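You operate a simulated robot arm through the tools that you are given. There is no shell and no other tool.

You run a simulated robot arm. Do the job below in one go: nothing can be reset, and whatever is moved stays where it is left.

JOB
Sand the pale stool's rough patch, and wax the middle of the dark seat.
Fine: rub the rough patch off with the tan block and lay it back; press the orange block on the wax block, cover the patch on the dark seat and leave the orange block on the wax block. A coat counts when it lies all over at full strength: go over it till it gets no stronger. What is to be rubbed or washed off counts as gone when no trace of it is left.
Where things are to end (x, y in the base frame): orange block within 0.04 m of [0.87, 0.4].

It is judged by the outcome, as a careful person would: the job done as asked, and still so three seconds after it is handed in. It fails if anything else is knocked over, pushed out of place, dropped, spilled or broken. A push-on lid holds only when it is set on centred and level and pressed home; a screw cap is set on level and turned clockwise until tight.

ROBOT AND FRAMES
A 6-joint arm with a two-finger gripper, fixed in place. Base frame: the origin is on the floor under the middle of its stand, x ahead of it, y to its left, z up. Readings come in m, rad, newtons and seconds.
It reaches about 1.637 m from its shoulder. Its first joint turns from -2.897 to 2.897 rad. Payload 3.43 kg.
The TCP is the grasp point between the finger pads, 0.02 m short of the fingertips. In the tool frame z runs along the fingers and y along their closing line. The gripper opens to 0.19 m; its body begins 0.248 m behind the TCP.
Orientation is that of the tool frame in the base frame, as a unit quaternion [w, x, y, z]. With the fingers straight down and closing along the base's y, the tool's x points along the base's -x, its y along +y and its z along -z.

CONTROLS
- The arm moves only by the tool jog_arm. Its argument "targets" is text: rows parted by semicolons, each of 7 numbers parted by spaces: the shift along the tool's x, y, z in m, then the turn, a rotation vector about the tool's x, y, z in rad, then the finger opening in m, from 0 to 0.19. In form: dx dy dz ax ay az gripper; .... A call has 1 to 20 rows; each row shifts and turns the commanded pose from where the row before left it, along the tool's axes as they then stand. A row lasts 0.2 s, in which the tool goes at most 0.05 m and 0.15 rad; a call with a longer step from one row to the next is refused whole, and so is a gripper value outside its range. A pose out of reach is approached as far as the arm can. The call stops where the force on the tool passes 40 N (or 10 N more than at its start, if that is more) or the arm is blocked; 0.2 s more then pass. The fingers move at their own pace (about 0.045 m/s each) and stop on an object; they squeeze with about 44 N. The grip force told is the motor's: it shows also when the fingers shut on nothing. Time passes only in rows, and 0.2 s behind the last, so rows that do not move let the fingers close. The reply holds the time, the measured pose of the TCP, the force on the tool along the base axes, the opening and the grip force, in the units named above and with some noise, with the torque about the TCP (base axes, N m) and any sound that the robot's microphone picked up.
- Cameras (640 x 400 px; columns grow to the right, rows downward): "scene" is fixed at [0.0513, 0.4987, 1.5376]; the picture's right is [-0.66, -0.75, 0.00], its down [-0.51, 0.44, -0.74] and it looks along [0.56, -0.49, -0.67] (base axes); focal length 340 px, centre (320, 200). "wrist" rides on the gripper at [0.07, -0.008, -0.288] in the tool frame; the picture's right is [0.12, 0.99, 0.00], its down [-0.96, 0.12, -0.25] and it looks along [-0.25, 0.03, 0.97] (tool axes); focal length 261 px, centre (320, 200). There is no depth. A picture from a camera that has moved, and an enlarged one, comes with that camera's place and axes in the base frame and with its lens.
- snapshot(camera): a new picture of that camera. It takes no simulated time.
- move_column(by): slides the trunk up (or, below 0, down) by that many m; the arm rides with it, the base frame stays. It gives what a move gives, with no picture.
- close_up(camera, box): a new picture of the part [left, top, right, bottom] of that camera's present view, enlarged. It takes no simulated time.
- sign_off(): hands the job in; it is judged then, once.

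Places have to be worked out from the pictures, the camera data and where the tool is seen. Open the gripper and draw the arm clear of the work before you hand the job in, unless the task says otherwise.

The tools are called after "Emit:" by a JSON object that holds its "fn" and its "kwargs". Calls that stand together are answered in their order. jog_arm: Moves the arm, as the interface text tells. Its arguments: {"type":"object","properties":{"targets":{"type":"string"}},"required":["targets"]} The other tools are called the same way: move_column (by) moves the trunk up or down; snapshot (camera) takes a picture; close_up (camera, box) takes an enlarged picture of a part of a camera's view; sign_off () hands the job in.

At the start:

```text
time_s: 0.0
position: [0.7756, -0.0798, 1.0604]
tool_rot: [0.0, 0.0, 1.0, 0.0]
wrist_force: [-0.2, 0.6, 0.0]
torque: [-0.02, -0.01, -0.02]
finger_gap: 0.1903
finger_force: 0.0
trunk travel left (down, up): [-0.175, 0.065]
```

scene: 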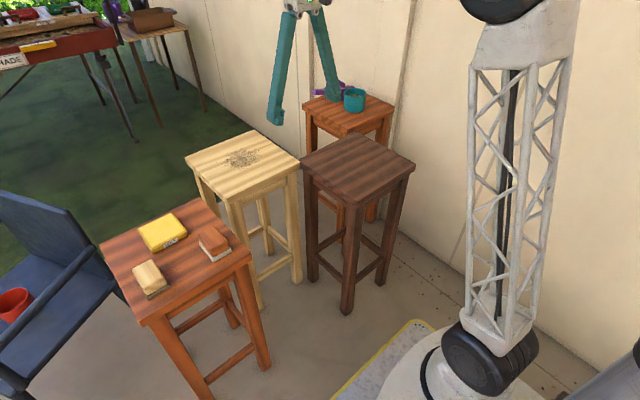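
wrist: 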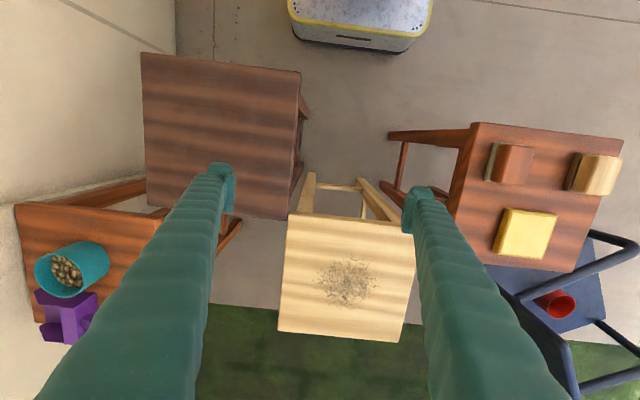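

I start by looking closer at the three stools and the tools lying on the near stool.

Emit:
{"fn": "close_up", "kwargs": {"camera": "scene", "box": [90, 180, 270, 320]}}

Emit:
{"fn": "close_up", "kwargs": {"camera": "scene", "box": [180, 70, 430, 230]}}

Emit:
{"fn": "close_up", "kwargs": {"camera": "wrist", "box": [440, 100, 640, 300]}}

Emit:
{"fn": "close_up", "kwargs": {"camera": "wrist", "box": [120, 30, 440, 350]}}

```text
2.86 times, centred on (180, 250) of scene
camera zoom: at [0.0513, 0.4987, 1.5376], right [-0.66, -0.75, 0.0], down [-0.51, 0.44, -0.74], along [0.56, -0.49, -0.67], focal length 972 px, centre (720, 57)
```

zoom: 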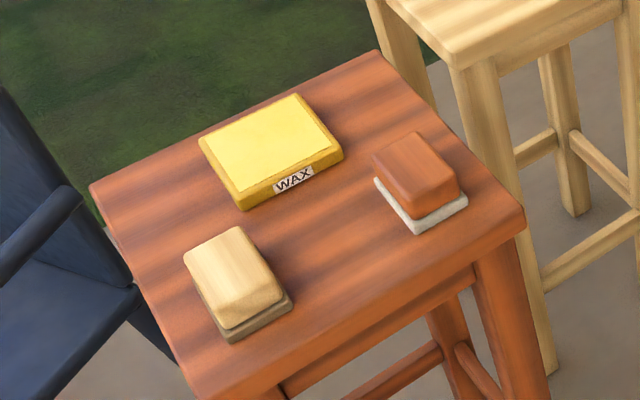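

```text
2.50 times, centred on (305, 150) of scene
camera zoom: at [0.0513, 0.4987, 1.5376], right [-0.66, -0.75, 0.0], down [-0.51, 0.44, -0.74], along [0.56, -0.49, -0.67], focal length 851 px, centre (358, 325)
```

zoom: 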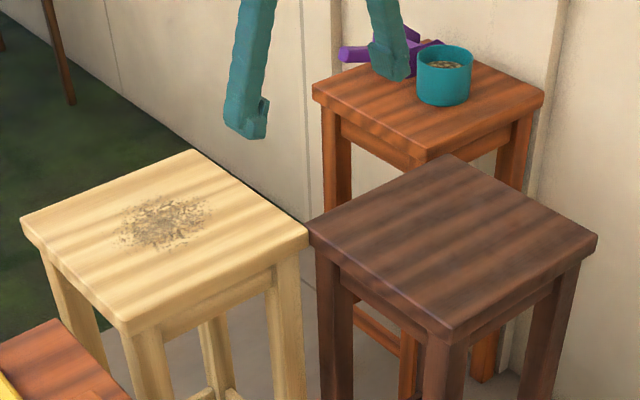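

```text
2.00 times, centred on (540, 200) of wrist
camera zoom: at [0.7044, -0.0889, 1.3482], right [-0.12, 0.99, 0.0], down [0.96, 0.12, 0.25], along [0.25, 0.03, -0.97], focal length 521 px, centre (-120, 200)
```

zoom: 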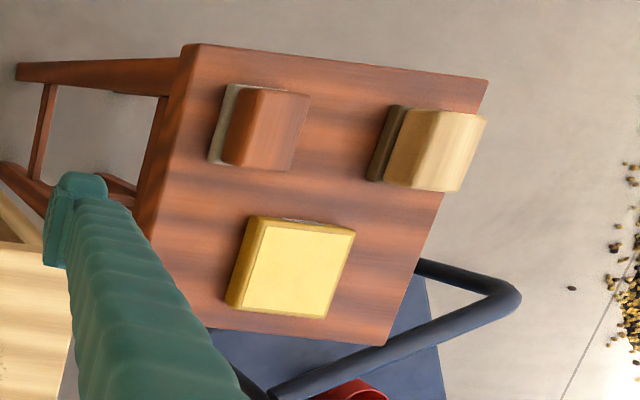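

```text
1.25 times, centred on (280, 190) of wrist
camera zoom: at [0.7044, -0.0889, 1.3482], right [-0.12, 0.99, 0.0], down [0.96, 0.12, 0.25], along [0.25, 0.03, -0.97], focal length 326 px, centre (370, 212)
```

zoom: 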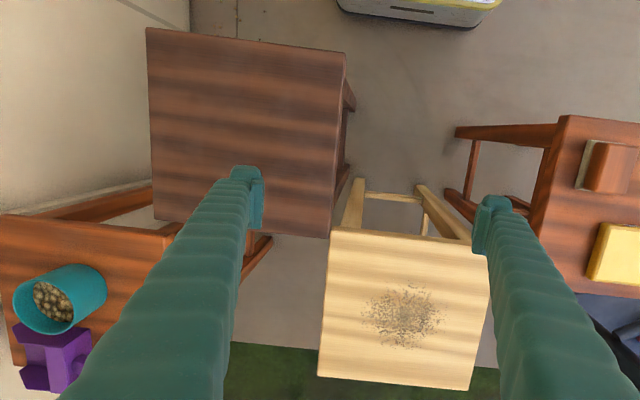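

The triangulated places are: wax top about (0.867, 0.400, 0.80), tan block about (0.72, 0.485), orange block about (0.718, 0.308), both tops near z 0.823, near stool top about z 0.77. The rough patch is about (1.05, 0.016, 0.78) and the dark seat centre about (0.75, -0.29). I move the hand high over the near stool for a better look.

Emit:
{"fn": "jog_arm", "kwargs": {"targets": "0.0055 0.047 0 0 0 0 0.19; 0.0055 0.047 0 0 0 0 0.19; 0.0055 0.047 0 0 0 0 0.19; 0.0055 0.047 0 0 0 0 0.19; 0.0055 0.047 0 0 0 0 0.19; 0.0055 0.047 0 0 0 0 0.19; 0.0055 0.047 0 0 0 0 0.19; 0.0055 0.047 0 0 0 0 0.19; 0.0055 0.047 0 0 0 0 0.19; 0.0055 0.047 0 0 0 0 0.19; 0 0 0 0 0 0 0.19"}}

Emit:
{"fn": "snapshot", "kwargs": {"camera": "wrist"}}

Emit:
{"fn": "close_up", "kwargs": {"camera": "wrist", "box": [220, 100, 420, 300]}}

Emit:
{"fn": "snapshot", "kwargs": {"camera": "scene"}}

```text
time_s: 2.4
position: [0.7183, 0.3876, 1.0617]
tool_rot: [0.0, 0.0, 1.0, 0.0]
wrist_force: [-0.8, -0.5, -0.1]
torque: [-0.02, 0.01, -0.01]
finger_gap: 0.1901
finger_force: 0.0
trunk travel left (down, up): [-0.175, 0.065]
```

```text
taken
camera wrist: at [0.6485, 0.3797, 1.3501], right [-0.12, 0.99, 0.0], down [0.96, 0.11, 0.25], along [0.25, 0.03, -0.97], focal length 261 px, centre (320, 200)
```

wrist: 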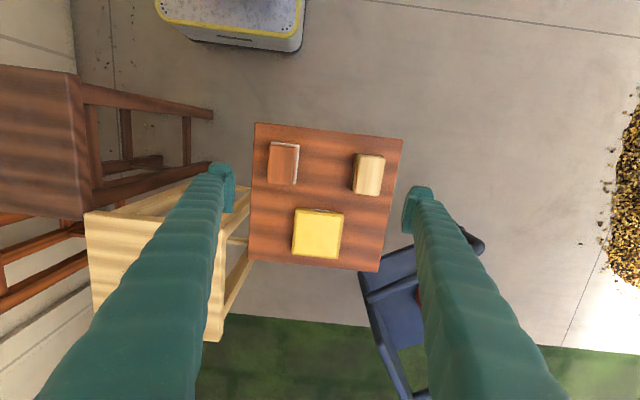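

```text
2.00 times, centred on (320, 200) of wrist
camera zoom: at [0.6485, 0.3797, 1.3501], right [-0.12, 0.99, 0.0], down [0.96, 0.11, 0.25], along [0.25, 0.03, -0.97], focal length 521 px, centre (320, 200)
```

zoom: 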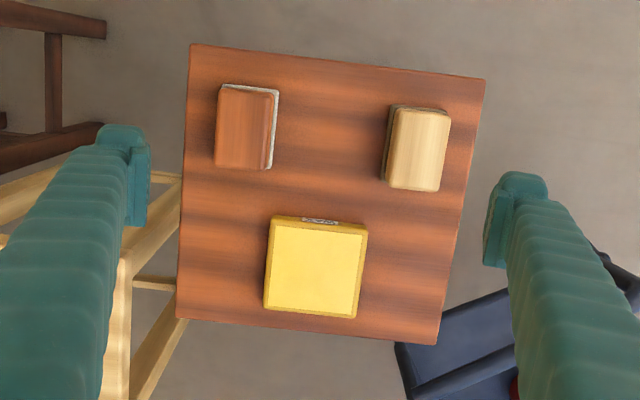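

```text
taken
```

scene: 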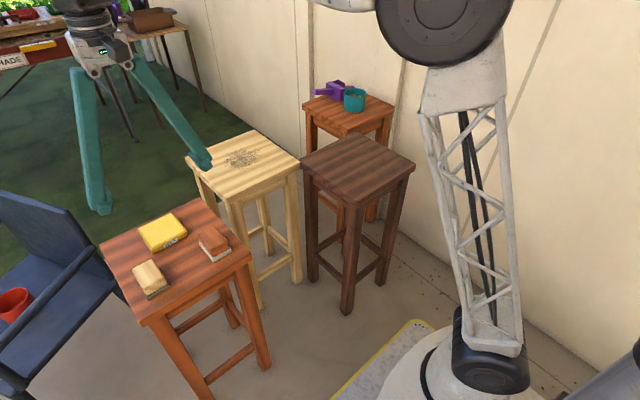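

The near stool spans x 0.64–0.97, y 0.24–0.56; tan block at about (0.719, 0.490), orange at (0.7195, 0.310), both long along x, narrow (about 0.055) along y. I lower over the tan block to look closer before gripping.

Emit:
{"fn": "jog_arm", "kwargs": {"targets": "0 0.0204 0.032 0 0 0 0.14; 0 0.0204 0.032 0 0 0 0.14; 0 0.0204 0.032 0 0 0 0.14; 0 0.0204 0.032 0 0 0 0.14; 0 0.0204 0.032 0 0 0 0.14; 0 0 0 0 0 0 0.14; 0 0 0 0 0 0 0.14"}}

Emit:
{"fn": "snapshot", "kwargs": {"camera": "wrist"}}

Emit:
{"fn": "close_up", "kwargs": {"camera": "wrist", "box": [220, 100, 420, 300]}}

Emit:
{"fn": "close_up", "kwargs": {"camera": "scene", "box": [90, 180, 270, 320]}}

```text
time_s: 4.0
position: [0.7195, 0.4955, 0.9009]
tool_rot: [0.0, 0.0, 1.0, 0.001]
wrist_force: [0.5, -0.9, 0.2]
torque: [0.01, 0.01, 0.0]
finger_gap: 0.14
finger_force: 0.1
trunk travel left (down, up): [-0.175, 0.065]
```

```text
taken
camera wrist: at [0.6484, 0.487, 1.1889], right [-0.12, 0.99, 0.0], down [0.96, 0.12, 0.25], along [0.25, 0.03, -0.97], focal length 261 px, centre (320, 200)
```

wrist: 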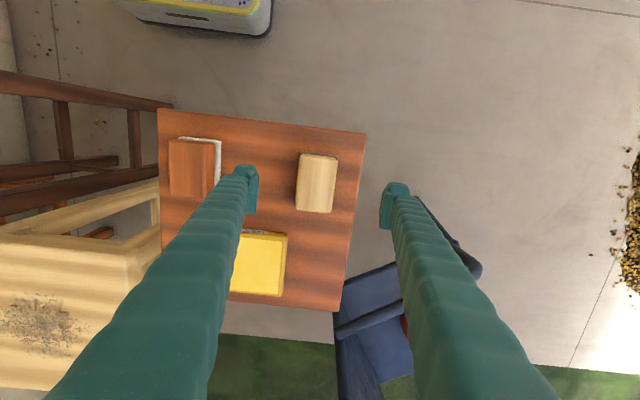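

```text
2.00 times, centred on (320, 200) of wrist
camera zoom: at [0.6484, 0.487, 1.1889], right [-0.12, 0.99, 0.0], down [0.96, 0.12, 0.25], along [0.25, 0.03, -0.97], focal length 521 px, centre (320, 200)
```

zoom: 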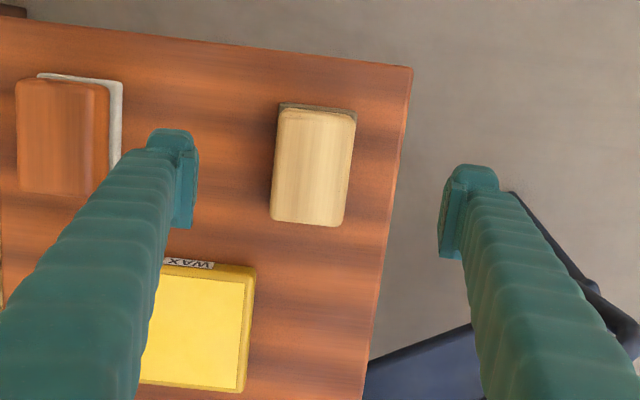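

```text
2.86 times, centred on (180, 250) of scene
camera zoom: at [0.0513, 0.4987, 1.5376], right [-0.66, -0.75, 0.0], down [-0.51, 0.44, -0.74], along [0.56, -0.49, -0.67], focal length 972 px, centre (720, 57)
```

zoom: 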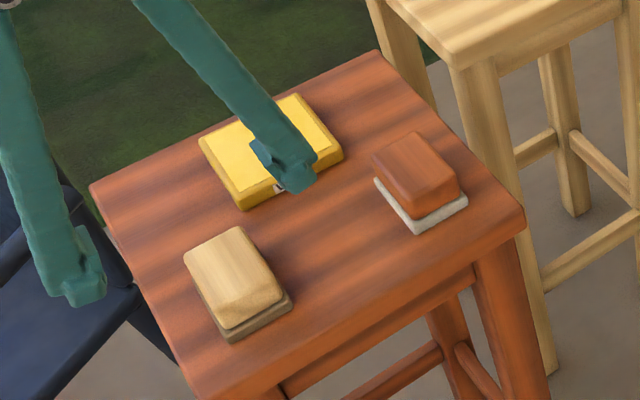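

The tan block's centre is about (0.719, 0.4905), yaw nearly zero. I descend around it with the gripper open to 0.11 and check before closing.

Emit:
{"fn": "jog_arm", "kwargs": {"targets": "0 -0.002 0.03 0 0 0 0.11; 0 0 0.03 0 0 0 0.11; 0 0 0.024 0 0 0 0.11; 0 0 0.009 0 0 0 0.11; 0 0 0 0 0 0 0.11"}}

Emit:
{"fn": "snapshot", "kwargs": {"camera": "wrist"}}

Emit:
{"fn": "close_up", "kwargs": {"camera": "scene", "box": [90, 200, 210, 320]}}

```text
time_s: 5.2
position: [0.7213, 0.4897, 0.8096]
tool_rot: [0.0, 0.0, 1.0, 0.0]
wrist_force: [0.7, -0.4, -0.3]
torque: [0.03, -0.01, 0.02]
finger_gap: 0.1098
finger_force: 0.1
trunk travel left (down, up): [-0.175, 0.065]
```

```text
taken
camera wrist: at [0.6501, 0.4813, 1.0969], right [-0.12, 0.99, 0.0], down [0.96, 0.12, 0.25], along [0.25, 0.03, -0.97], focal length 261 px, centre (320, 200)
```

wrist: 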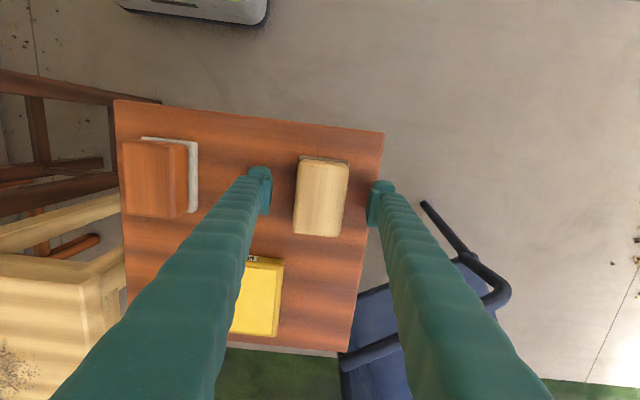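

```text
3.33 times, centred on (150, 260) of scene
camera zoom: at [0.0513, 0.4987, 1.5376], right [-0.66, -0.75, 0.0], down [-0.51, 0.44, -0.74], along [0.56, -0.49, -0.67], focal length 1134 px, centre (887, 0)
```

zoom: 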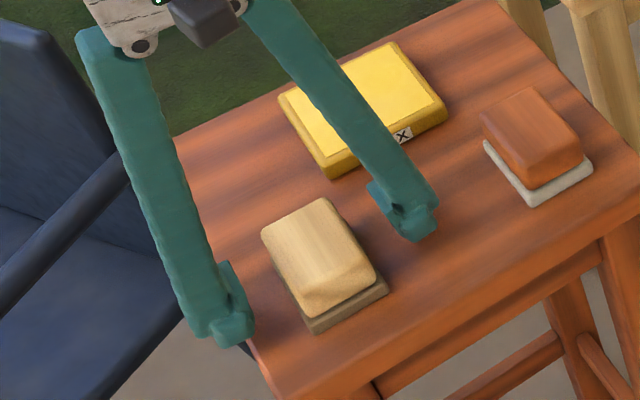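

Both fingers straddle the tan block, centred. I close on it.

Emit:
{"fn": "jog_arm", "kwargs": {"targets": "0 0 0.002 0 0 0 0.03; 0 0 0 0 0 0 0.03; 0 0 0 0 0 0 0.03; 0 0 0 0 0 0 0.03; 0 0 0 0 0 0 0.03; 0 0 0 0 0 0 0.03"}}

Emit:
{"fn": "close_up", "kwargs": {"camera": "scene", "box": [90, 200, 210, 320]}}

```text
time_s: 6.6
position: [0.7201, 0.4905, 0.8083]
tool_rot: [0.001, 0.0, 1.0, 0.0]
wrist_force: [0.7, -0.2, 23.7]
torque: [-0.16, 0.12, 0.0]
finger_gap: 0.0528
finger_force: 44.2
trunk travel left (down, up): [-0.175, 0.065]
```

```text
3.33 times, centred on (150, 260) of scene
camera zoom: at [0.0513, 0.4987, 1.5376], right [-0.66, -0.75, 0.0], down [-0.51, 0.44, -0.74], along [0.56, -0.49, -0.67], focal length 1134 px, centre (887, 0)
```

zoom: 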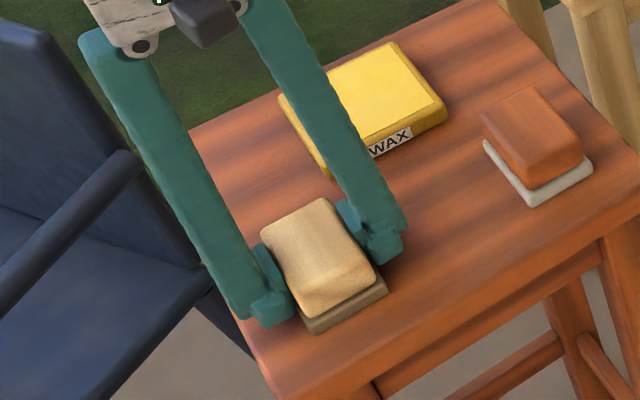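

The grip holds at 0.053 m; the 24 N upward push shows the fingertips bearing on the block's base ledge. I lift slowly and check the block in hand.

Emit:
{"fn": "jog_arm", "kwargs": {"targets": "0 0 -0.003 0 0 0 0.03; 0 0 -0.007 0 0 0 0.03; 0 0 -0.02 0 0 0 0.03; 0 0 -0.03 0 0 0 0.03; 0 0 -0.03 0 0 0 0.03; 0 0 -0.03 0 0 0 0.03; 0 0 -0.03 0 0 0 0.03; 0 0 0 0 0 0 0.03"}}

Emit:
{"fn": "snapshot", "kwargs": {"camera": "wrist"}}

Emit:
{"fn": "close_up", "kwargs": {"camera": "scene", "box": [60, 120, 240, 300]}}

```text
time_s: 8.4
position: [0.7187, 0.4896, 0.9575]
tool_rot: [0.0, 0.0, 1.0, 0.0]
wrist_force: [0.5, -0.3, -0.3]
torque: [-0.01, -0.01, 0.01]
finger_gap: 0.0526
finger_force: 44.4
trunk travel left (down, up): [-0.175, 0.065]
```

```text
taken
camera wrist: at [0.6482, 0.4808, 1.2452], right [-0.12, 0.99, 0.0], down [0.96, 0.12, 0.25], along [0.25, 0.03, -0.97], focal length 261 px, centre (320, 200)
```

wrist: 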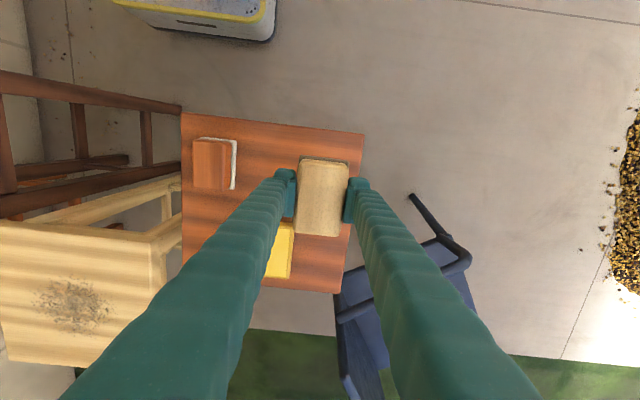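

```text
2.22 times, centred on (150, 210) of scene
camera zoom: at [0.0513, 0.4987, 1.5376], right [-0.66, -0.75, 0.0], down [-0.51, 0.44, -0.74], along [0.56, -0.49, -0.67], focal length 756 px, centre (698, 178)
```

zoom: 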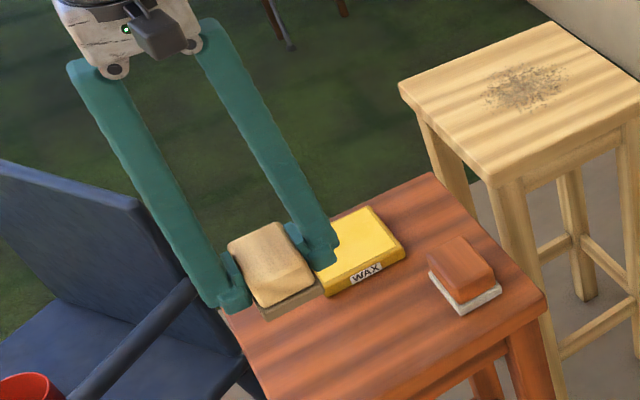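

The block is held level. I carry it high over toward the pale stool and stop short of the patch so the wrist camera sees it clear.

Emit:
{"fn": "jog_arm", "kwargs": {"targets": "-0.0175 -0.0392 -0.0025 0 0 0 0.03; -0.0175 -0.0392 -0.0025 0 0 0 0.03; -0.0175 -0.0392 -0.0025 0 0 0 0.03; -0.0175 -0.0392 -0.0025 0 0 0 0.03; -0.0175 -0.0392 -0.0025 0 0 0 0.03; -0.0175 -0.0392 -0.0025 0 0 0 0.03; -0.0175 -0.0392 -0.0025 0 0 0 0.03; -0.0175 -0.0392 -0.0025 0 0 0 0.03; -0.0175 -0.0392 -0.0025 0 0 0 0.03; -0.0175 -0.0392 -0.0025 0 0 0 0.03; -0.0175 -0.0392 -0.0025 0 0 0 0.03; -0.0175 -0.0392 -0.0025 0 0 0 0.03; 0 0 0 0 0 0 0.03"}}

Emit:
{"fn": "snapshot", "kwargs": {"camera": "wrist"}}

Emit:
{"fn": "close_up", "kwargs": {"camera": "wrist", "box": [220, 150, 420, 350]}}

Emit:
{"fn": "snapshot", "kwargs": {"camera": "scene"}}

```text
time_s: 11.2
position: [0.9294, 0.0181, 0.9858]
tool_rot: [0.0, 0.0, 1.0, 0.001]
wrist_force: [0.0, 1.4, -0.5]
torque: [-0.01, -0.03, 0.0]
finger_gap: 0.0529
finger_force: 44.3
trunk travel left (down, up): [-0.175, 0.065]
```

```text
taken
camera wrist: at [0.8583, 0.0096, 1.2748], right [-0.12, 0.99, 0.0], down [0.96, 0.12, 0.25], along [0.25, 0.03, -0.97], focal length 261 px, centre (320, 200)
```

wrist: 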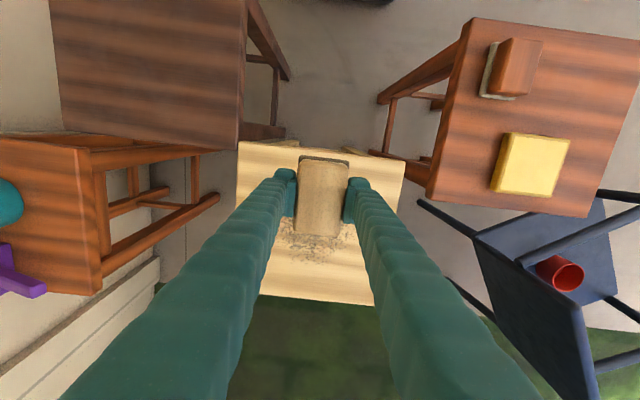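

```text
2.00 times, centred on (320, 250) of wrist
camera zoom: at [0.8583, 0.0096, 1.2748], right [-0.12, 0.99, 0.0], down [0.96, 0.12, 0.25], along [0.25, 0.03, -0.97], focal length 521 px, centre (320, 100)
```

zoom: 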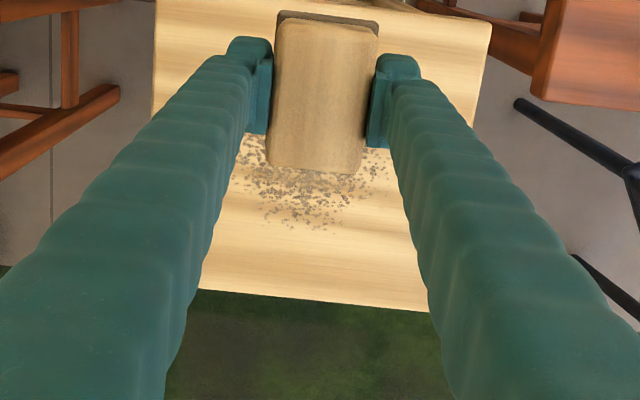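

```text
taken
```

scene: 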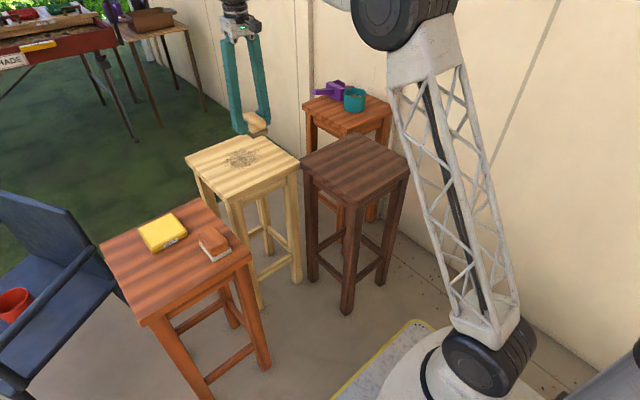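

The pale seat spans about x 0.89–1.21, y -0.14–0.17, patch centred near (1.049, 0.014) with radius ~0.078. I move the block over its centre and lower to just above it.

Emit:
{"fn": "jog_arm", "kwargs": {"targets": "-0.0296 -0.001 0.0314 0 0 0 0.03; -0.0296 -0.001 0.0314 0 0 0 0.03; -0.0296 -0.001 0.0314 0 0 0 0.03; -0.0296 -0.001 0.0314 0 0 0 0.03; 0 0 0.01 0 0 0 0.03; 0 0 0.01 0 0 0 0.03; 0 0 0 0 0 0 0.03"}}

Emit:
{"fn": "close_up", "kwargs": {"camera": "scene", "box": [170, 90, 330, 210]}}

```text
time_s: 12.8
position: [1.0486, 0.015, 0.8386]
tool_rot: [0.0, 0.0, 1.0, 0.0]
wrist_force: [0.0, -0.7, -0.8]
torque: [0.02, 0.0, -0.02]
finger_gap: 0.0527
finger_force: 44.4
trunk travel left (down, up): [-0.175, 0.065]
```

```text
3.33 times, centred on (250, 150) of scene
camera zoom: at [0.0513, 0.4987, 1.5376], right [-0.66, -0.75, 0.0], down [-0.51, 0.44, -0.74], along [0.56, -0.49, -0.67], focal length 1134 px, centre (553, 367)
```

zoom: 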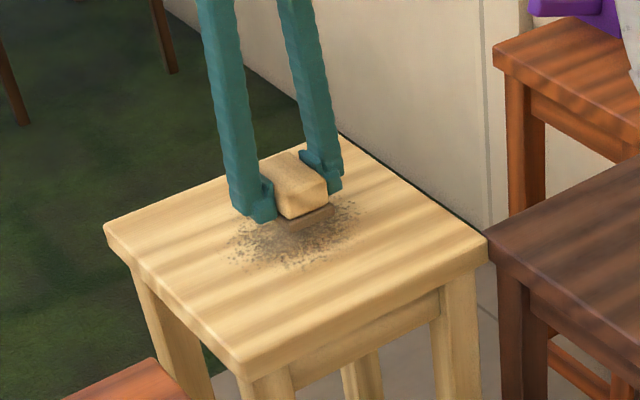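

The block hovers a little above the patch with no contact force. I lower in small steps until the force shows contact.

Emit:
{"fn": "jog_arm", "kwargs": {"targets": "0 0 0.005 0 0 0 0.03; 0 0 0.005 0 0 0 0.03; 0 0 0.004 0 0 0 0.03; 0 0 0 0 0 0 0.03"}}

```text
time_s: 13.8
position: [1.0481, 0.0165, 0.8245]
tool_rot: [0.0, 0.0, 1.0, -0.001]
wrist_force: [0.7, -0.5, -0.7]
torque: [0.0, 0.01, -0.01]
finger_gap: 0.0529
finger_force: 43.9
trunk travel left (down, up): [-0.175, 0.065]
```

Emit:
{"fn": "jog_arm", "kwargs": {"targets": "0 0 0.003 0 0 0 0.03; 0 0 0.003 0 0 0 0.03; 0 0 0 0 0 0 0.03"}}

```text
time_s: 14.6
position: [1.0481, 0.0157, 0.8192]
tool_rot: [0.0, 0.0, 1.0, -0.001]
wrist_force: [0.5, -1.0, -0.8]
torque: [0.02, 0.02, -0.01]
finger_gap: 0.0529
finger_force: 44.0
trunk travel left (down, up): [-0.175, 0.065]
```

No contact yet at TCP z 0.819. I continue down in small steps.

Emit:
{"fn": "jog_arm", "kwargs": {"targets": "0 0 0.003 0 0 0 0.03; 0 0 0.003 0 0 0 0.03; 0 0 0 0 0 0 0.03"}}

```text
time_s: 15.4
position: [1.0502, 0.0157, 0.8129]
tool_rot: [0.0, 0.0, 1.0, 0.0]
wrist_force: [-0.6, 0.5, -0.3]
torque: [0.01, -0.04, 0.0]
finger_gap: 0.0529
finger_force: 44.0
trunk travel left (down, up): [-0.175, 0.065]
```

Still free at 0.813. I continue at 2 mm steps.

Emit:
{"fn": "jog_arm", "kwargs": {"targets": "0 0 0.002 0 0 0 0.03; 0 0 0.002 0 0 0 0.03; 0 0 0 0 0 0 0.03"}}

Emit:
{"fn": "close_up", "kwargs": {"camera": "scene", "box": [200, 110, 300, 185]}}

```text
time_s: 16.2
position: [1.0492, 0.0145, 0.8092]
tool_rot: [0.0, 0.0, 1.0, 0.0]
wrist_force: [1.0, 0.4, 1.5]
torque: [-0.02, -0.04, -0.03]
finger_gap: 0.0529
finger_force: 43.8
trunk travel left (down, up): [-0.175, 0.065]
```

```text
5.33 times, centred on (250, 148) of scene
camera zoom: at [0.0513, 0.4987, 1.5376], right [-0.66, -0.75, 0.0], down [-0.51, 0.44, -0.74], along [0.56, -0.49, -0.67], focal length 1815 px, centre (693, 480)
```

zoom: 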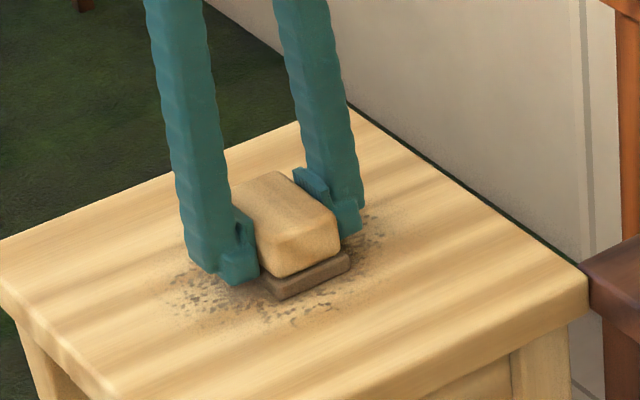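

Contact is just beginning (1.5 N). I press 2 mm further to learn the stiffness.

Emit:
{"fn": "jog_arm", "kwargs": {"targets": "0 0 0.002 0 0 0 0.03; 0 0 0 0 0 0 0.03"}}

```text
time_s: 16.8
position: [1.0485, 0.0138, 0.8104]
tool_rot: [0.001, 0.0, 1.0, 0.0]
wrist_force: [2.9, 0.3, 21.2]
torque: [0.0, 0.66, 0.03]
finger_gap: 0.0529
finger_force: 43.4
trunk travel left (down, up): [-0.175, 0.065]
```

About 10 N per mm. I ease 0.8 mm up and try a first short stroke in y, watching the forces.

Emit:
{"fn": "jog_arm", "kwargs": {"targets": "0 0 -0.0008 0 0 0 0.03; 0 0.015 0 0 0 0 0.03; 0 0.02 0 0 0 0 0.03; 0 0.02 0 0 0 0 0.03; 0 0.015 0 0 0 0 0.03"}}

Emit:
{"fn": "close_up", "kwargs": {"camera": "scene", "box": [180, 110, 310, 200]}}

```text
time_s: 18.0
position: [1.0478, 0.085, 0.8102]
tool_rot: [0.0, 0.0, 1.0, 0.0]
wrist_force: [-0.7, -1.9, 9.2]
torque: [-0.07, -0.37, -0.02]
finger_gap: 0.0529
finger_force: 44.3
trunk travel left (down, up): [-0.175, 0.065]
```

```text
4.44 times, centred on (245, 155) of scene
camera zoom: at [0.0513, 0.4987, 1.5376], right [-0.66, -0.75, 0.0], down [-0.51, 0.44, -0.74], along [0.56, -0.49, -0.67], focal length 1512 px, centre (653, 400)
```

zoom: 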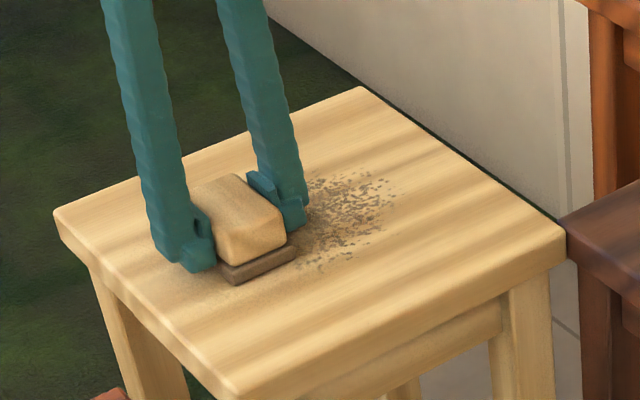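

The stroke goes smoothly at about 9 N with little drag. I add a touch of pressure and stroke back and forth over the full width of the patch.

Emit:
{"fn": "jog_arm", "kwargs": {"targets": "0 -0.02 0.0005 0 0 0 0.03; 0 -0.02 0 0 0 0 0.03; 0 -0.02 0 0 0 0 0.03; 0 -0.02 0 0 0 0 0.03; 0 -0.02 0 0 0 0 0.03; 0 -0.02 0 0 0 0 0.03; 0 -0.02 0 0 0 0 0.03; 0 -0.005 0 0 0 0 0.03; 0 0.02 0 0 0 0 0.03; 0 0.02 0 0 0 0 0.03; 0 0.02 0 0 0 0 0.03; 0 0.02 0 0 0 0 0.03; 0 0.02 0 0 0 0 0.03; 0 0.02 0 0 0 0 0.03; 0 0.02 0 0 0 0 0.03; 0 0.005 0 0 0 0 0.03"}}

Emit:
{"fn": "close_up", "kwargs": {"camera": "scene", "box": [180, 110, 310, 200]}}

```text
time_s: 21.4
position: [1.0464, 0.0828, 0.8098]
tool_rot: [0.001, 0.0, 1.0, 0.0]
wrist_force: [-1.2, -13.2, 29.9]
torque: [-0.23, -0.15, -0.03]
finger_gap: 0.0527
finger_force: 44.0
trunk travel left (down, up): [-0.175, 0.065]
```

```text
4.44 times, centred on (245, 155) of scene
camera zoom: at [0.0513, 0.4987, 1.5376], right [-0.66, -0.75, 0.0], down [-0.51, 0.44, -0.74], along [0.56, -0.49, -0.67], focal length 1512 px, centre (653, 400)
```

zoom: 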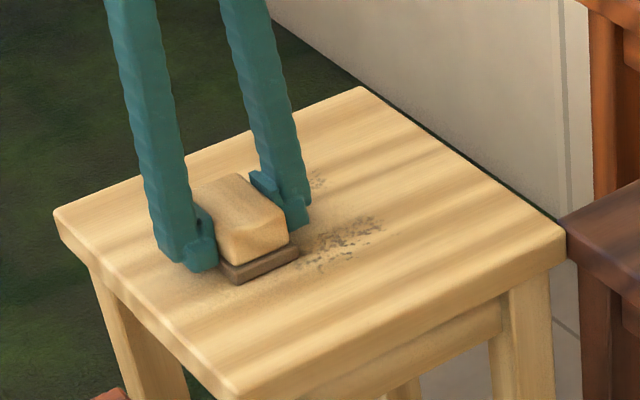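

The sanding works very well: only a strip on the robot's side and some specks on the far side remain. Force rose to 30 N, so I ease 0.8 mm, shift toward -x and stroke again.

Emit:
{"fn": "jog_arm", "kwargs": {"targets": "0.02 0 -0.0008 0 0 0 0.03; 0.018 0 0 0 0 0 0.03; 0 -0.02 0 0 0 0 0.03; 0 -0.02 0 0 0 0 0.03; 0 -0.02 0 0 0 0 0.03; 0 -0.02 0 0 0 0 0.03; 0 -0.02 0 0 0 0 0.03; 0 -0.02 0 0 0 0 0.03; 0 -0.02 0 0 0 0 0.03; 0 -0.005 0 0 0 0 0.03; 0 0.02 0 0 0 0 0.03; 0 0.02 0 0 0 0 0.03; 0 0.02 0 0 0 0 0.03; 0 0.02 0 0 0 0 0.03; 0 0.02 0 0 0 0 0.03; 0 0.02 0 0 0 0 0.03; 0 0.02 0 0 0 0 0.03; 0 0.005 0 0 0 0 0.03"}}

Emit:
{"fn": "close_up", "kwargs": {"camera": "scene", "box": [180, 110, 310, 200]}}

```text
time_s: 25.2
position: [1.0104, 0.085, 0.8094]
tool_rot: [-0.001, 0.0, 1.0, 0.0]
wrist_force: [0.9, -5.7, 12.8]
torque: [-0.11, -0.1, 0.01]
finger_gap: 0.0528
finger_force: 43.8
trunk travel left (down, up): [-0.175, 0.065]
```

```text
4.44 times, centred on (245, 155) of scene
camera zoom: at [0.0513, 0.4987, 1.5376], right [-0.66, -0.75, 0.0], down [-0.51, 0.44, -0.74], along [0.56, -0.49, -0.67], focal length 1512 px, centre (653, 400)
```

zoom: 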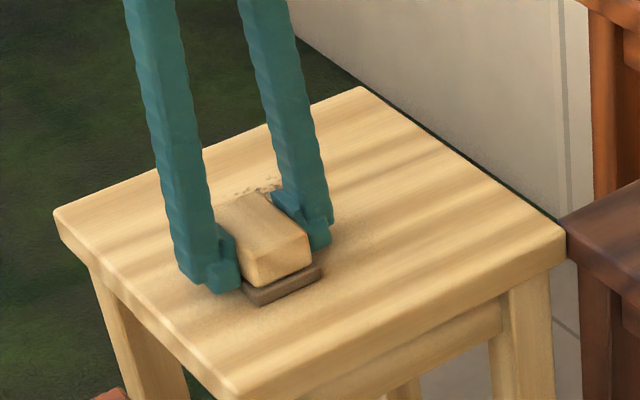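

Near strip clean; some specks remain on the far (+x) side. I slide to x ≈ 1.10 and stroke across there.

Emit:
{"fn": "jog_arm", "kwargs": {"targets": "-0.022 0 0 0 0 0 0.03; -0.022 0 0 0 0 0 0.03; -0.022 0 0 0 0 0 0.03; -0.022 0 0 0 0 0 0.03; 0 -0.02 0 0 0 0 0.03; 0 -0.02 0 0 0 0 0.03; 0 -0.02 0 0 0 0 0.03; 0 -0.02 0 0 0 0 0.03; 0 -0.02 0 0 0 0 0.03; 0 -0.02 0 0 0 0 0.03; 0 -0.02 0 0 0 0 0.03; 0 0.02 0 0 0 0 0.03; 0 0.02 0 0 0 0 0.03; 0 0.02 0 0 0 0 0.03; 0 0.02 0 0 0 0 0.03; 0 0.02 0 0 0 0 0.03; 0 0.02 0 0 0 0 0.03; 0 0.02 0 0 0 0 0.03"}}

Emit:
{"fn": "close_up", "kwargs": {"camera": "scene", "box": [180, 110, 310, 200]}}

```text
time_s: 29.0
position: [1.0987, 0.0852, 0.8092]
tool_rot: [0.0, 0.0, 1.0, 0.0]
wrist_force: [0.0, -2.1, 16.7]
torque: [-0.15, -0.05, 0.28]
finger_gap: 0.0528
finger_force: 44.6
trunk travel left (down, up): [-0.175, 0.065]
```

```text
4.44 times, centred on (245, 155) of scene
camera zoom: at [0.0513, 0.4987, 1.5376], right [-0.66, -0.75, 0.0], down [-0.51, 0.44, -0.74], along [0.56, -0.49, -0.67], focal length 1512 px, centre (653, 400)
```

zoom: 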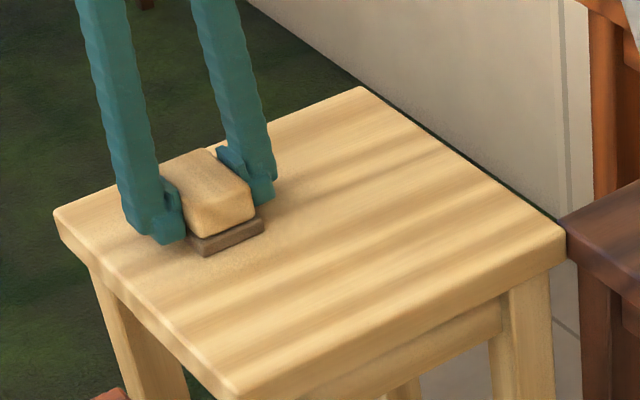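

It looks clean. To be certain no trace is left, I go over the whole area once more with overlapping strokes.

Emit:
{"fn": "jog_arm", "kwargs": {"targets": "0.012 0.01 0 0 0 0 0.03; 0.012 0 0 0 0 0 0.03; 0 -0.022 0 0 0 0 0.03; 0 -0.022 0 0 0 0 0.03; 0 -0.022 0 0 0 0 0.03; 0 -0.022 0 0 0 0 0.03; 0 -0.022 0 0 0 0 0.03; 0 -0.022 0 0 0 0 0.03; 0 -0.022 0 0 0 0 0.03; 0 -0.012 0 0 0 0 0.03; 0.015 0 0 0 0 0 0.03; 0.015 0 0 0 0 0 0.03; 0 0.022 0 0 0 0 0.03; 0 0.022 0 0 0 0 0.03; 0 0.022 0 0 0 0 0.03; 0 0.022 0 0 0 0 0.03; 0 0.022 0 0 0 0 0.03; 0 0.022 0 0 0 0 0.03; 0 0.022 0 0 0 0 0.03; 0 0.012 0 0 0 0 0.03"}}

Emit:
{"fn": "jog_arm", "kwargs": {"targets": "0.015 0 0 0 0 0 0.03; 0.015 0 0 0 0 0 0.03; 0 -0.022 0 0 0 0 0.03; 0 -0.022 0 0 0 0 0.03; 0 -0.022 0 0 0 0 0.03; 0 -0.022 0 0 0 0 0.03; 0 -0.022 0 0 0 0 0.03; 0 -0.022 0 0 0 0 0.03; 0 -0.022 0 0 0 0 0.03; 0 -0.012 0 0 0 0 0.03; 0.015 0 0 0 0 0 0.03; 0.015 0 0 0 0 0 0.03; 0 0.022 0 0 0 0 0.03; 0 0.022 0 0 0 0 0.03; 0 0.022 0 0 0 0 0.03; 0 0.022 0 0 0 0 0.03; 0 0.022 0 0 0 0 0.03; 0 0.022 0 0 0 0 0.03; 0 0.022 0 0 0 0 0.03; 0 0.012 0 0 0 0 0.03"}}

Emit:
{"fn": "close_up", "kwargs": {"camera": "scene", "box": [180, 110, 310, 200]}}

```text
time_s: 33.2
position: [1.0437, 0.0943, 0.81]
tool_rot: [0.001, 0.0, 1.0, -0.001]
wrist_force: [0.7, -8.2, 26.3]
torque: [-0.2, 0.08, 0.08]
finger_gap: 0.0528
finger_force: 44.0
trunk travel left (down, up): [-0.175, 0.065]
```

```text
time_s: 34.1
position: [1.0169, 0.0602, 0.8087]
tool_rot: [0.002, 0.004, 1.0, 0.0]
wrist_force: [2.5, -7.5, 16.2]
torque: [-0.24, 0.7, 0.24]
finger_gap: 0.0526
finger_force: 44.3
trunk travel left (down, up): [-0.175, 0.065]
stopped in row 4: the force on the tool passed its limit at 42 N (the readings are from after the stop); the commanded pose is now the measured one
```

```text
4.44 times, centred on (245, 155) of scene
camera zoom: at [0.0513, 0.4987, 1.5376], right [-0.66, -0.75, 0.0], down [-0.51, 0.44, -0.74], along [0.56, -0.49, -0.67], focal length 1512 px, centre (653, 400)
```

zoom: 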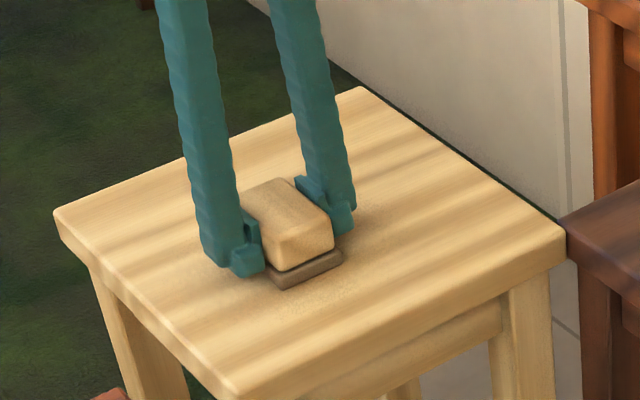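

The second call stopped on a force spike of 42 N while changing direction. I ease up 1 mm, undo the slight turn, and check the force before going on.

Emit:
{"fn": "jog_arm", "kwargs": {"targets": "0 0 -0.001 0 0.004 -0.008 0.03; 0 0 0 0 0 0 0.03"}}

```text
time_s: 34.7
position: [1.016, 0.0637, 0.81]
tool_rot: [-0.002, -0.002, 1.0, 0.0]
wrist_force: [2.9, 2.1, 10.6]
torque: [-0.16, -0.58, 0.1]
finger_gap: 0.0527
finger_force: 43.9
trunk travel left (down, up): [-0.175, 0.065]
```

Force is back to about 11 N. I continue the remaining overlapping strokes on the robot's side at this pressure.

Emit:
{"fn": "jog_arm", "kwargs": {"targets": "0 0.018 0 0 0 0 0.03; 0 0.018 0 0 0 0 0.03; 0 -0.02 0 0 -0.002 0.002 0.03; 0 -0.02 0 0 0 0 0.03; 0 -0.02 0 0 0 0 0.03; 0 -0.02 0 0 0 0 0.03; 0 -0.02 0 0 0 0 0.03; 0 -0.02 0 0 0 0 0.03; 0 -0.02 0 0 0 0 0.03; 0 -0.02 0 0 0 0 0.03; 0 -0.008 0 0 0 0 0.03"}}

Emit:
{"fn": "jog_arm", "kwargs": {"targets": "0.015 0 0 0 0 0 0.03; 0.015 0 0 0 0 0 0.03; 0 0.02 0 0 0 0 0.03; 0 0.02 0 0 0 0 0.03; 0 0.02 0 0 0 0 0.03; 0 0.02 0 0 0 0 0.03; 0 0.02 0 0 0 0 0.03; 0 0.02 0 0 0 0 0.03; 0 0.02 0 0 0 0 0.03; 0 0.02 0 0 0 0 0.03; 0 0.008 0 0 0 0 0.03"}}

```text
time_s: 37.1
position: [1.0166, -0.0693, 0.811]
tool_rot: [-0.001, -0.002, 1.0, 0.001]
wrist_force: [0.2, 5.6, 16.2]
torque: [0.0, 0.06, -0.03]
finger_gap: 0.0527
finger_force: 44.1
trunk travel left (down, up): [-0.175, 0.065]
```

```text
time_s: 39.5
position: [0.9854, 0.0992, 0.8087]
tool_rot: [0.0, 0.0, 1.0, 0.001]
wrist_force: [-1.5, -7.8, 19.7]
torque: [-0.28, 0.23, 0.08]
finger_gap: 0.0525
finger_force: 44.2
trunk travel left (down, up): [-0.175, 0.065]
```

Strokes done. I lift and carry the block back over the near stool, from where the wrist camera gets a clear view of the sanded seat.

Emit:
{"fn": "jog_arm", "kwargs": {"targets": "0 0 -0.01 0 0 0 0.03; 0 0 -0.03 0 0 0 0.03; 0 0 -0.04 0 0 0 0.03; 0 0 -0.04 0 0 0 0.03; 0 0 -0.03 0 0 0 0.03; 0.02413 0.03557 0 0 0 0 0.03; 0.02413 0.03557 0 0 0 0 0.03; 0.02413 0.03557 0 0 0 0 0.03; 0.02413 0.03557 0 0 0 0 0.03; 0.02413 0.03557 0 0 0 0 0.03; 0.02413 0.03557 0 0 0 0 0.03; 0.02413 0.03557 0 0 0 0 0.03; 0.02413 0.03557 0 0 0 0 0.03; 0.02413 0.03557 0 0 0 0 0.03; 0.02413 0.03557 0 0 0 0 0.03; 0.02413 0.03557 0 0 0 0 0.03; 0 0 0 0 0 0 0.03"}}

Emit:
{"fn": "snapshot", "kwargs": {"camera": "wrist"}}

Emit:
{"fn": "close_up", "kwargs": {"camera": "wrist", "box": [0, 210, 180, 370]}}

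Emit:
{"fn": "close_up", "kwargs": {"camera": "scene", "box": [180, 120, 310, 200]}}

```text
time_s: 43.1
position: [0.7212, 0.4923, 0.9625]
tool_rot: [-0.001, 0.0, 1.0, 0.001]
wrist_force: [-0.5, 1.0, -0.6]
torque: [-0.05, 0.0, -0.01]
finger_gap: 0.0529
finger_force: 44.4
trunk travel left (down, up): [-0.175, 0.065]
```

```text
taken
camera wrist: at [0.6512, 0.4827, 1.2504], right [-0.12, 0.99, 0.0], down [0.96, 0.12, 0.25], along [0.24, 0.03, -0.97], focal length 261 px, centre (320, 200)
```

wrist: 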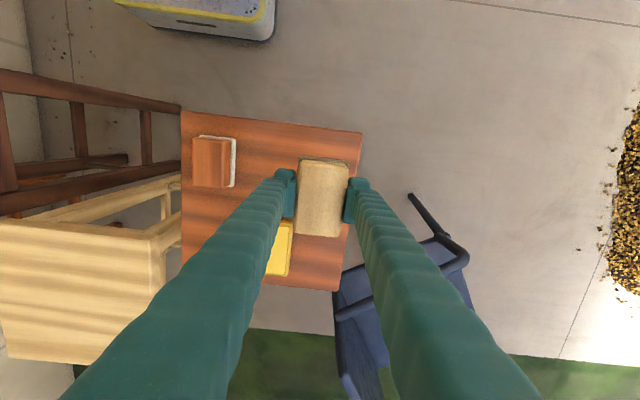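

```text
2.50 times, centred on (90, 290) of wrist
camera zoom: at [0.6512, 0.4827, 1.2504], right [-0.12, 0.99, 0.0], down [0.96, 0.12, 0.25], along [0.24, 0.03, -0.97], focal length 652 px, centre (895, -25)
```

zoom: 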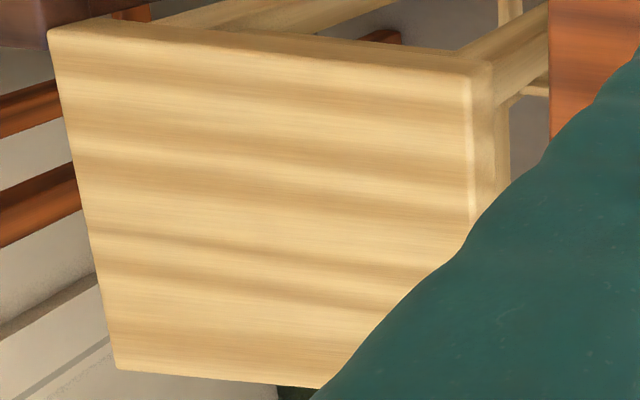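

```text
4.92 times, centred on (245, 160) of scene
camera zoom: at [0.0513, 0.4987, 1.5376], right [-0.66, -0.75, 0.0], down [-0.51, 0.44, -0.74], along [0.56, -0.49, -0.67], focal length 1675 px, centre (689, 397)
```

zoom: 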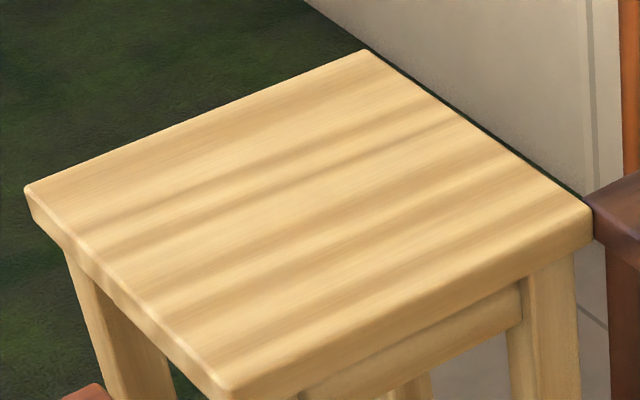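

The seat looks clean. I take tighter close-ups to make sure no faint trace remains.

Emit:
{"fn": "close_up", "kwargs": {"camera": "scene", "box": [210, 135, 280, 180]}}

Emit:
{"fn": "close_up", "kwargs": {"camera": "wrist", "box": [20, 260, 130, 350]}}

```text
8.89 times, centred on (245, 158) of scene
camera zoom: at [0.0513, 0.4987, 1.5376], right [-0.66, -0.75, 0.0], down [-0.51, 0.44, -0.74], along [0.56, -0.49, -0.67], focal length 3025 px, centre (987, 578)
```

zoom: 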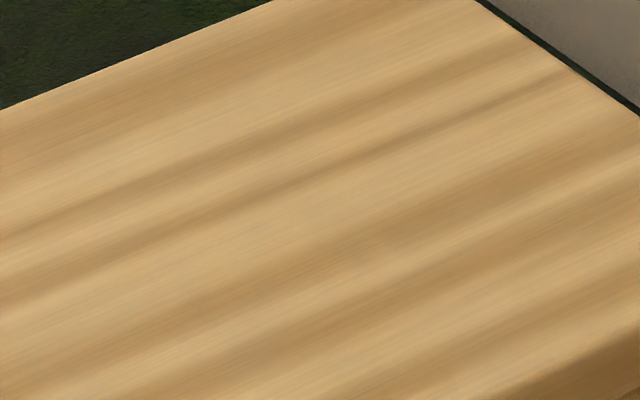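

```text
4.44 times, centred on (75, 305) of wrist
camera zoom: at [0.6512, 0.4827, 1.2504], right [-0.12, 0.99, 0.0], down [0.96, 0.12, 0.25], along [0.24, 0.03, -0.97], focal length 1158 px, centre (1409, -267)
```

zoom: 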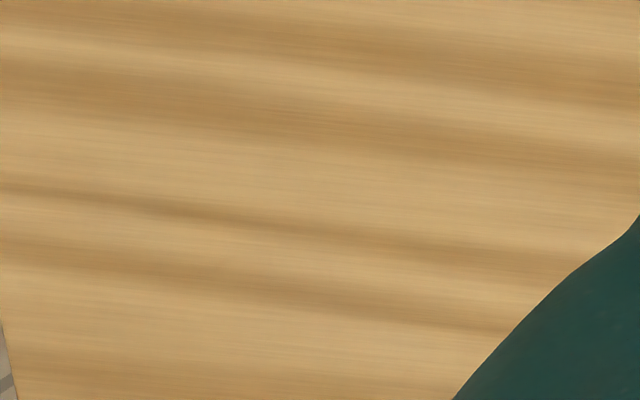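

No trace of the rough patch is left. Now I lower the tan block back at its place (0.72, 0.49).

Emit:
{"fn": "jog_arm", "kwargs": {"targets": "0 -0.001 0.035 0 0 0 0.03; 0 0 0.035 0 0 0 0.03; 0 0 0.035 0 0 0 0.03; 0 0 0.02 0 0 0 0.03; 0 0 0.01 0 0 0 0.03; 0 0 0.006 0 0 0 0.03; 0 0 0 0 0 0 0.03"}}

```text
time_s: 44.7
position: [0.7204, 0.49, 0.818]
tool_rot: [0.0, 0.0, 1.0, 0.001]
wrist_force: [0.1, -0.5, -2.2]
torque: [0.0, 0.0, 0.0]
finger_gap: 0.0527
finger_force: 43.9
trunk travel left (down, up): [-0.175, 0.065]
```

Emit:
{"fn": "jog_arm", "kwargs": {"targets": "0 0 0.003 0 0 0 0.03; 0 0 0.002 0 0 0 0.03; 0 0 0.0015 0 0 0 0.03; 0 0 0 0 0 0 0.03"}}

```text
time_s: 45.7
position: [0.72, 0.4895, 0.8117]
tool_rot: [-0.001, -0.001, 1.0, 0.0]
wrist_force: [0.3, 0.0, -1.2]
torque: [0.03, -0.01, -0.01]
finger_gap: 0.053
finger_force: 44.3
trunk travel left (down, up): [-0.175, 0.065]
```

Still just above the seat at 0.8117. I go down another 1.5 mm at a time.

Emit:
{"fn": "jog_arm", "kwargs": {"targets": "0 0 0.001 0 0 0 0.03; 0 0 0.001 0 0 0 0.03; 0 0 0 0 0 0 0.03"}}

```text
time_s: 46.5
position: [0.7186, 0.4892, 0.8103]
tool_rot: [-0.001, 0.0, 1.0, 0.0]
wrist_force: [-0.8, -0.8, -0.6]
torque: [0.02, -0.02, 0.02]
finger_gap: 0.0531
finger_force: 43.7
trunk travel left (down, up): [-0.175, 0.065]
```

Emit:
{"fn": "jog_arm", "kwargs": {"targets": "0 0 0.001 0 0 0 0.03; 0 0 0.0005 0 0 0 0.03; 0 0 0 0 0 0 0.03"}}

```text
time_s: 47.3
position: [0.7188, 0.4901, 0.8101]
tool_rot: [0.0, -0.001, 1.0, 0.0]
wrist_force: [4.0, 0.1, 8.0]
torque: [-0.26, -0.04, 0.15]
finger_gap: 0.0526
finger_force: 44.3
trunk travel left (down, up): [-0.175, 0.065]
```

The block rests on the seat (8 N). I open the fingers and rise straight up.

Emit:
{"fn": "jog_arm", "kwargs": {"targets": "0 0 -0.0005 0 0 0 0.075; 0 0 0 0 0 0 0.11; 0 0 0 0 0 0 0.11; 0 0 0 0 0 0 0.11; 0 0 0 0 0 0 0.11; 0 0 -0.02 0 0 0 0.11; 0 0 -0.035 0 0 0 0.11; 0 0 -0.035 0 0 0 0.11; 0 0 0 0 0 0 0.11"}}

Emit:
{"fn": "close_up", "kwargs": {"camera": "scene", "box": [90, 180, 270, 320]}}

Emit:
{"fn": "snapshot", "kwargs": {"camera": "wrist"}}

```text
time_s: 49.3
position: [0.7208, 0.487, 0.8997]
tool_rot: [0.0, -0.001, 1.0, 0.001]
wrist_force: [-0.3, 0.0, 0.0]
torque: [0.01, 0.02, -0.03]
finger_gap: 0.11
finger_force: 0.0
trunk travel left (down, up): [-0.175, 0.065]
```

```text
2.86 times, centred on (180, 250) of scene
camera zoom: at [0.0513, 0.4987, 1.5376], right [-0.66, -0.75, 0.0], down [-0.51, 0.44, -0.74], along [0.56, -0.49, -0.67], focal length 972 px, centre (720, 57)
```

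zoom: 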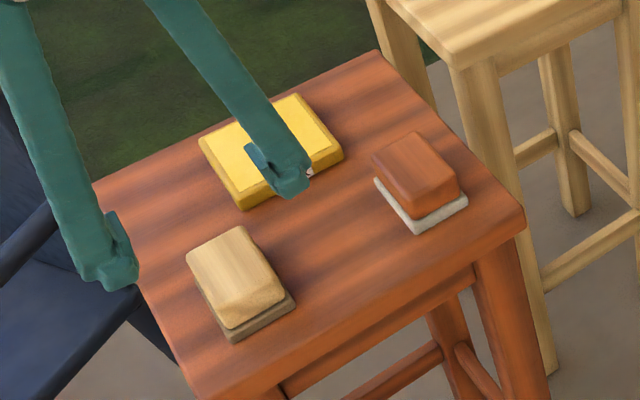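

```text
taken
camera wrist: at [0.6508, 0.4778, 1.1885], right [-0.12, 0.99, 0.0], down [0.96, 0.12, 0.25], along [0.24, 0.03, -0.97], focal length 261 px, centre (320, 200)
```

wrist: 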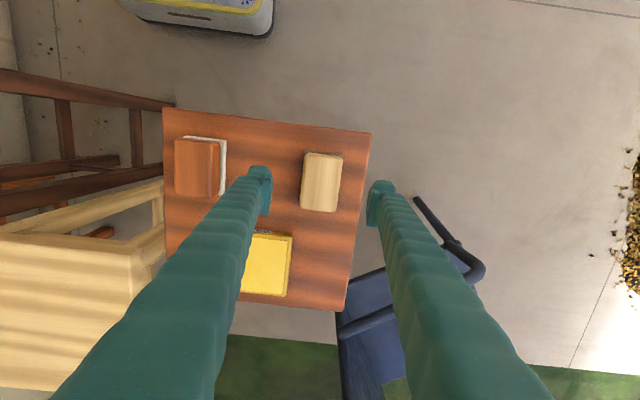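

The tan block lies back in its place. Now I shift over the orange block at about (0.7195, 0.310).

Emit:
{"fn": "jog_arm", "kwargs": {"targets": "0 -0.045 0 0 0 0 0.11; 0 -0.045 0 0 0 0 0.11; 0 -0.045 0 0 0 0 0.11; 0 -0.044 0 0 0 0 0.11; 0 0 0 0 0 0 0.11; 0 0 0 0 0 0 0.11"}}

Emit:
{"fn": "snapshot", "kwargs": {"camera": "wrist"}}

Emit:
{"fn": "close_up", "kwargs": {"camera": "wrist", "box": [220, 100, 420, 300]}}

```text
time_s: 50.7
position: [0.7235, 0.3099, 0.9039]
tool_rot: [-0.001, 0.0, 1.0, 0.001]
wrist_force: [-0.2, 0.9, 0.3]
torque: [0.0, 0.0, -0.01]
finger_gap: 0.1101
finger_force: 0.0
trunk travel left (down, up): [-0.175, 0.065]
```

```text
taken
camera wrist: at [0.6536, 0.3012, 1.1914], right [-0.12, 0.99, 0.0], down [0.96, 0.12, 0.25], along [0.24, 0.03, -0.97], focal length 261 px, centre (320, 200)
```

wrist: 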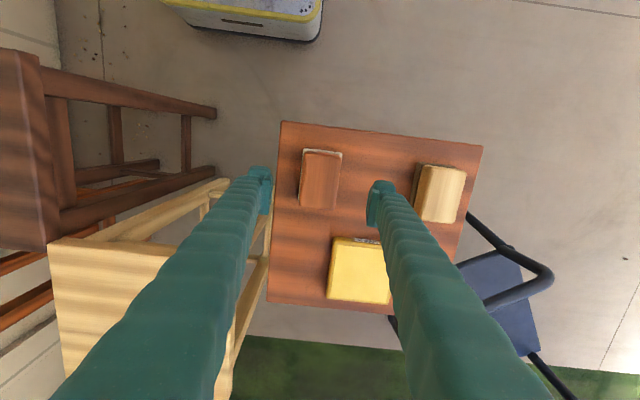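

```text
2.00 times, centred on (320, 200) of wrist
camera zoom: at [0.6536, 0.3012, 1.1914], right [-0.12, 0.99, 0.0], down [0.96, 0.12, 0.25], along [0.24, 0.03, -0.97], focal length 521 px, centre (320, 200)
```

zoom: 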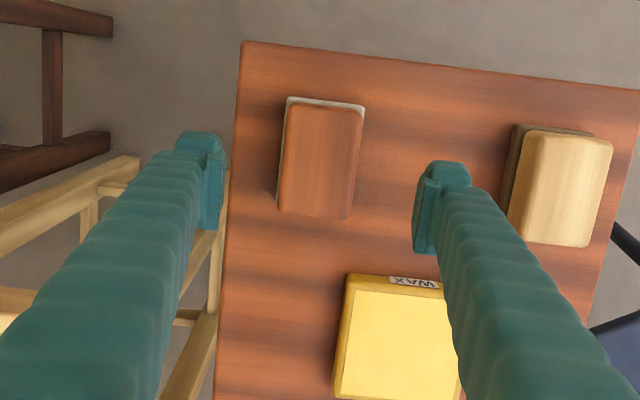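

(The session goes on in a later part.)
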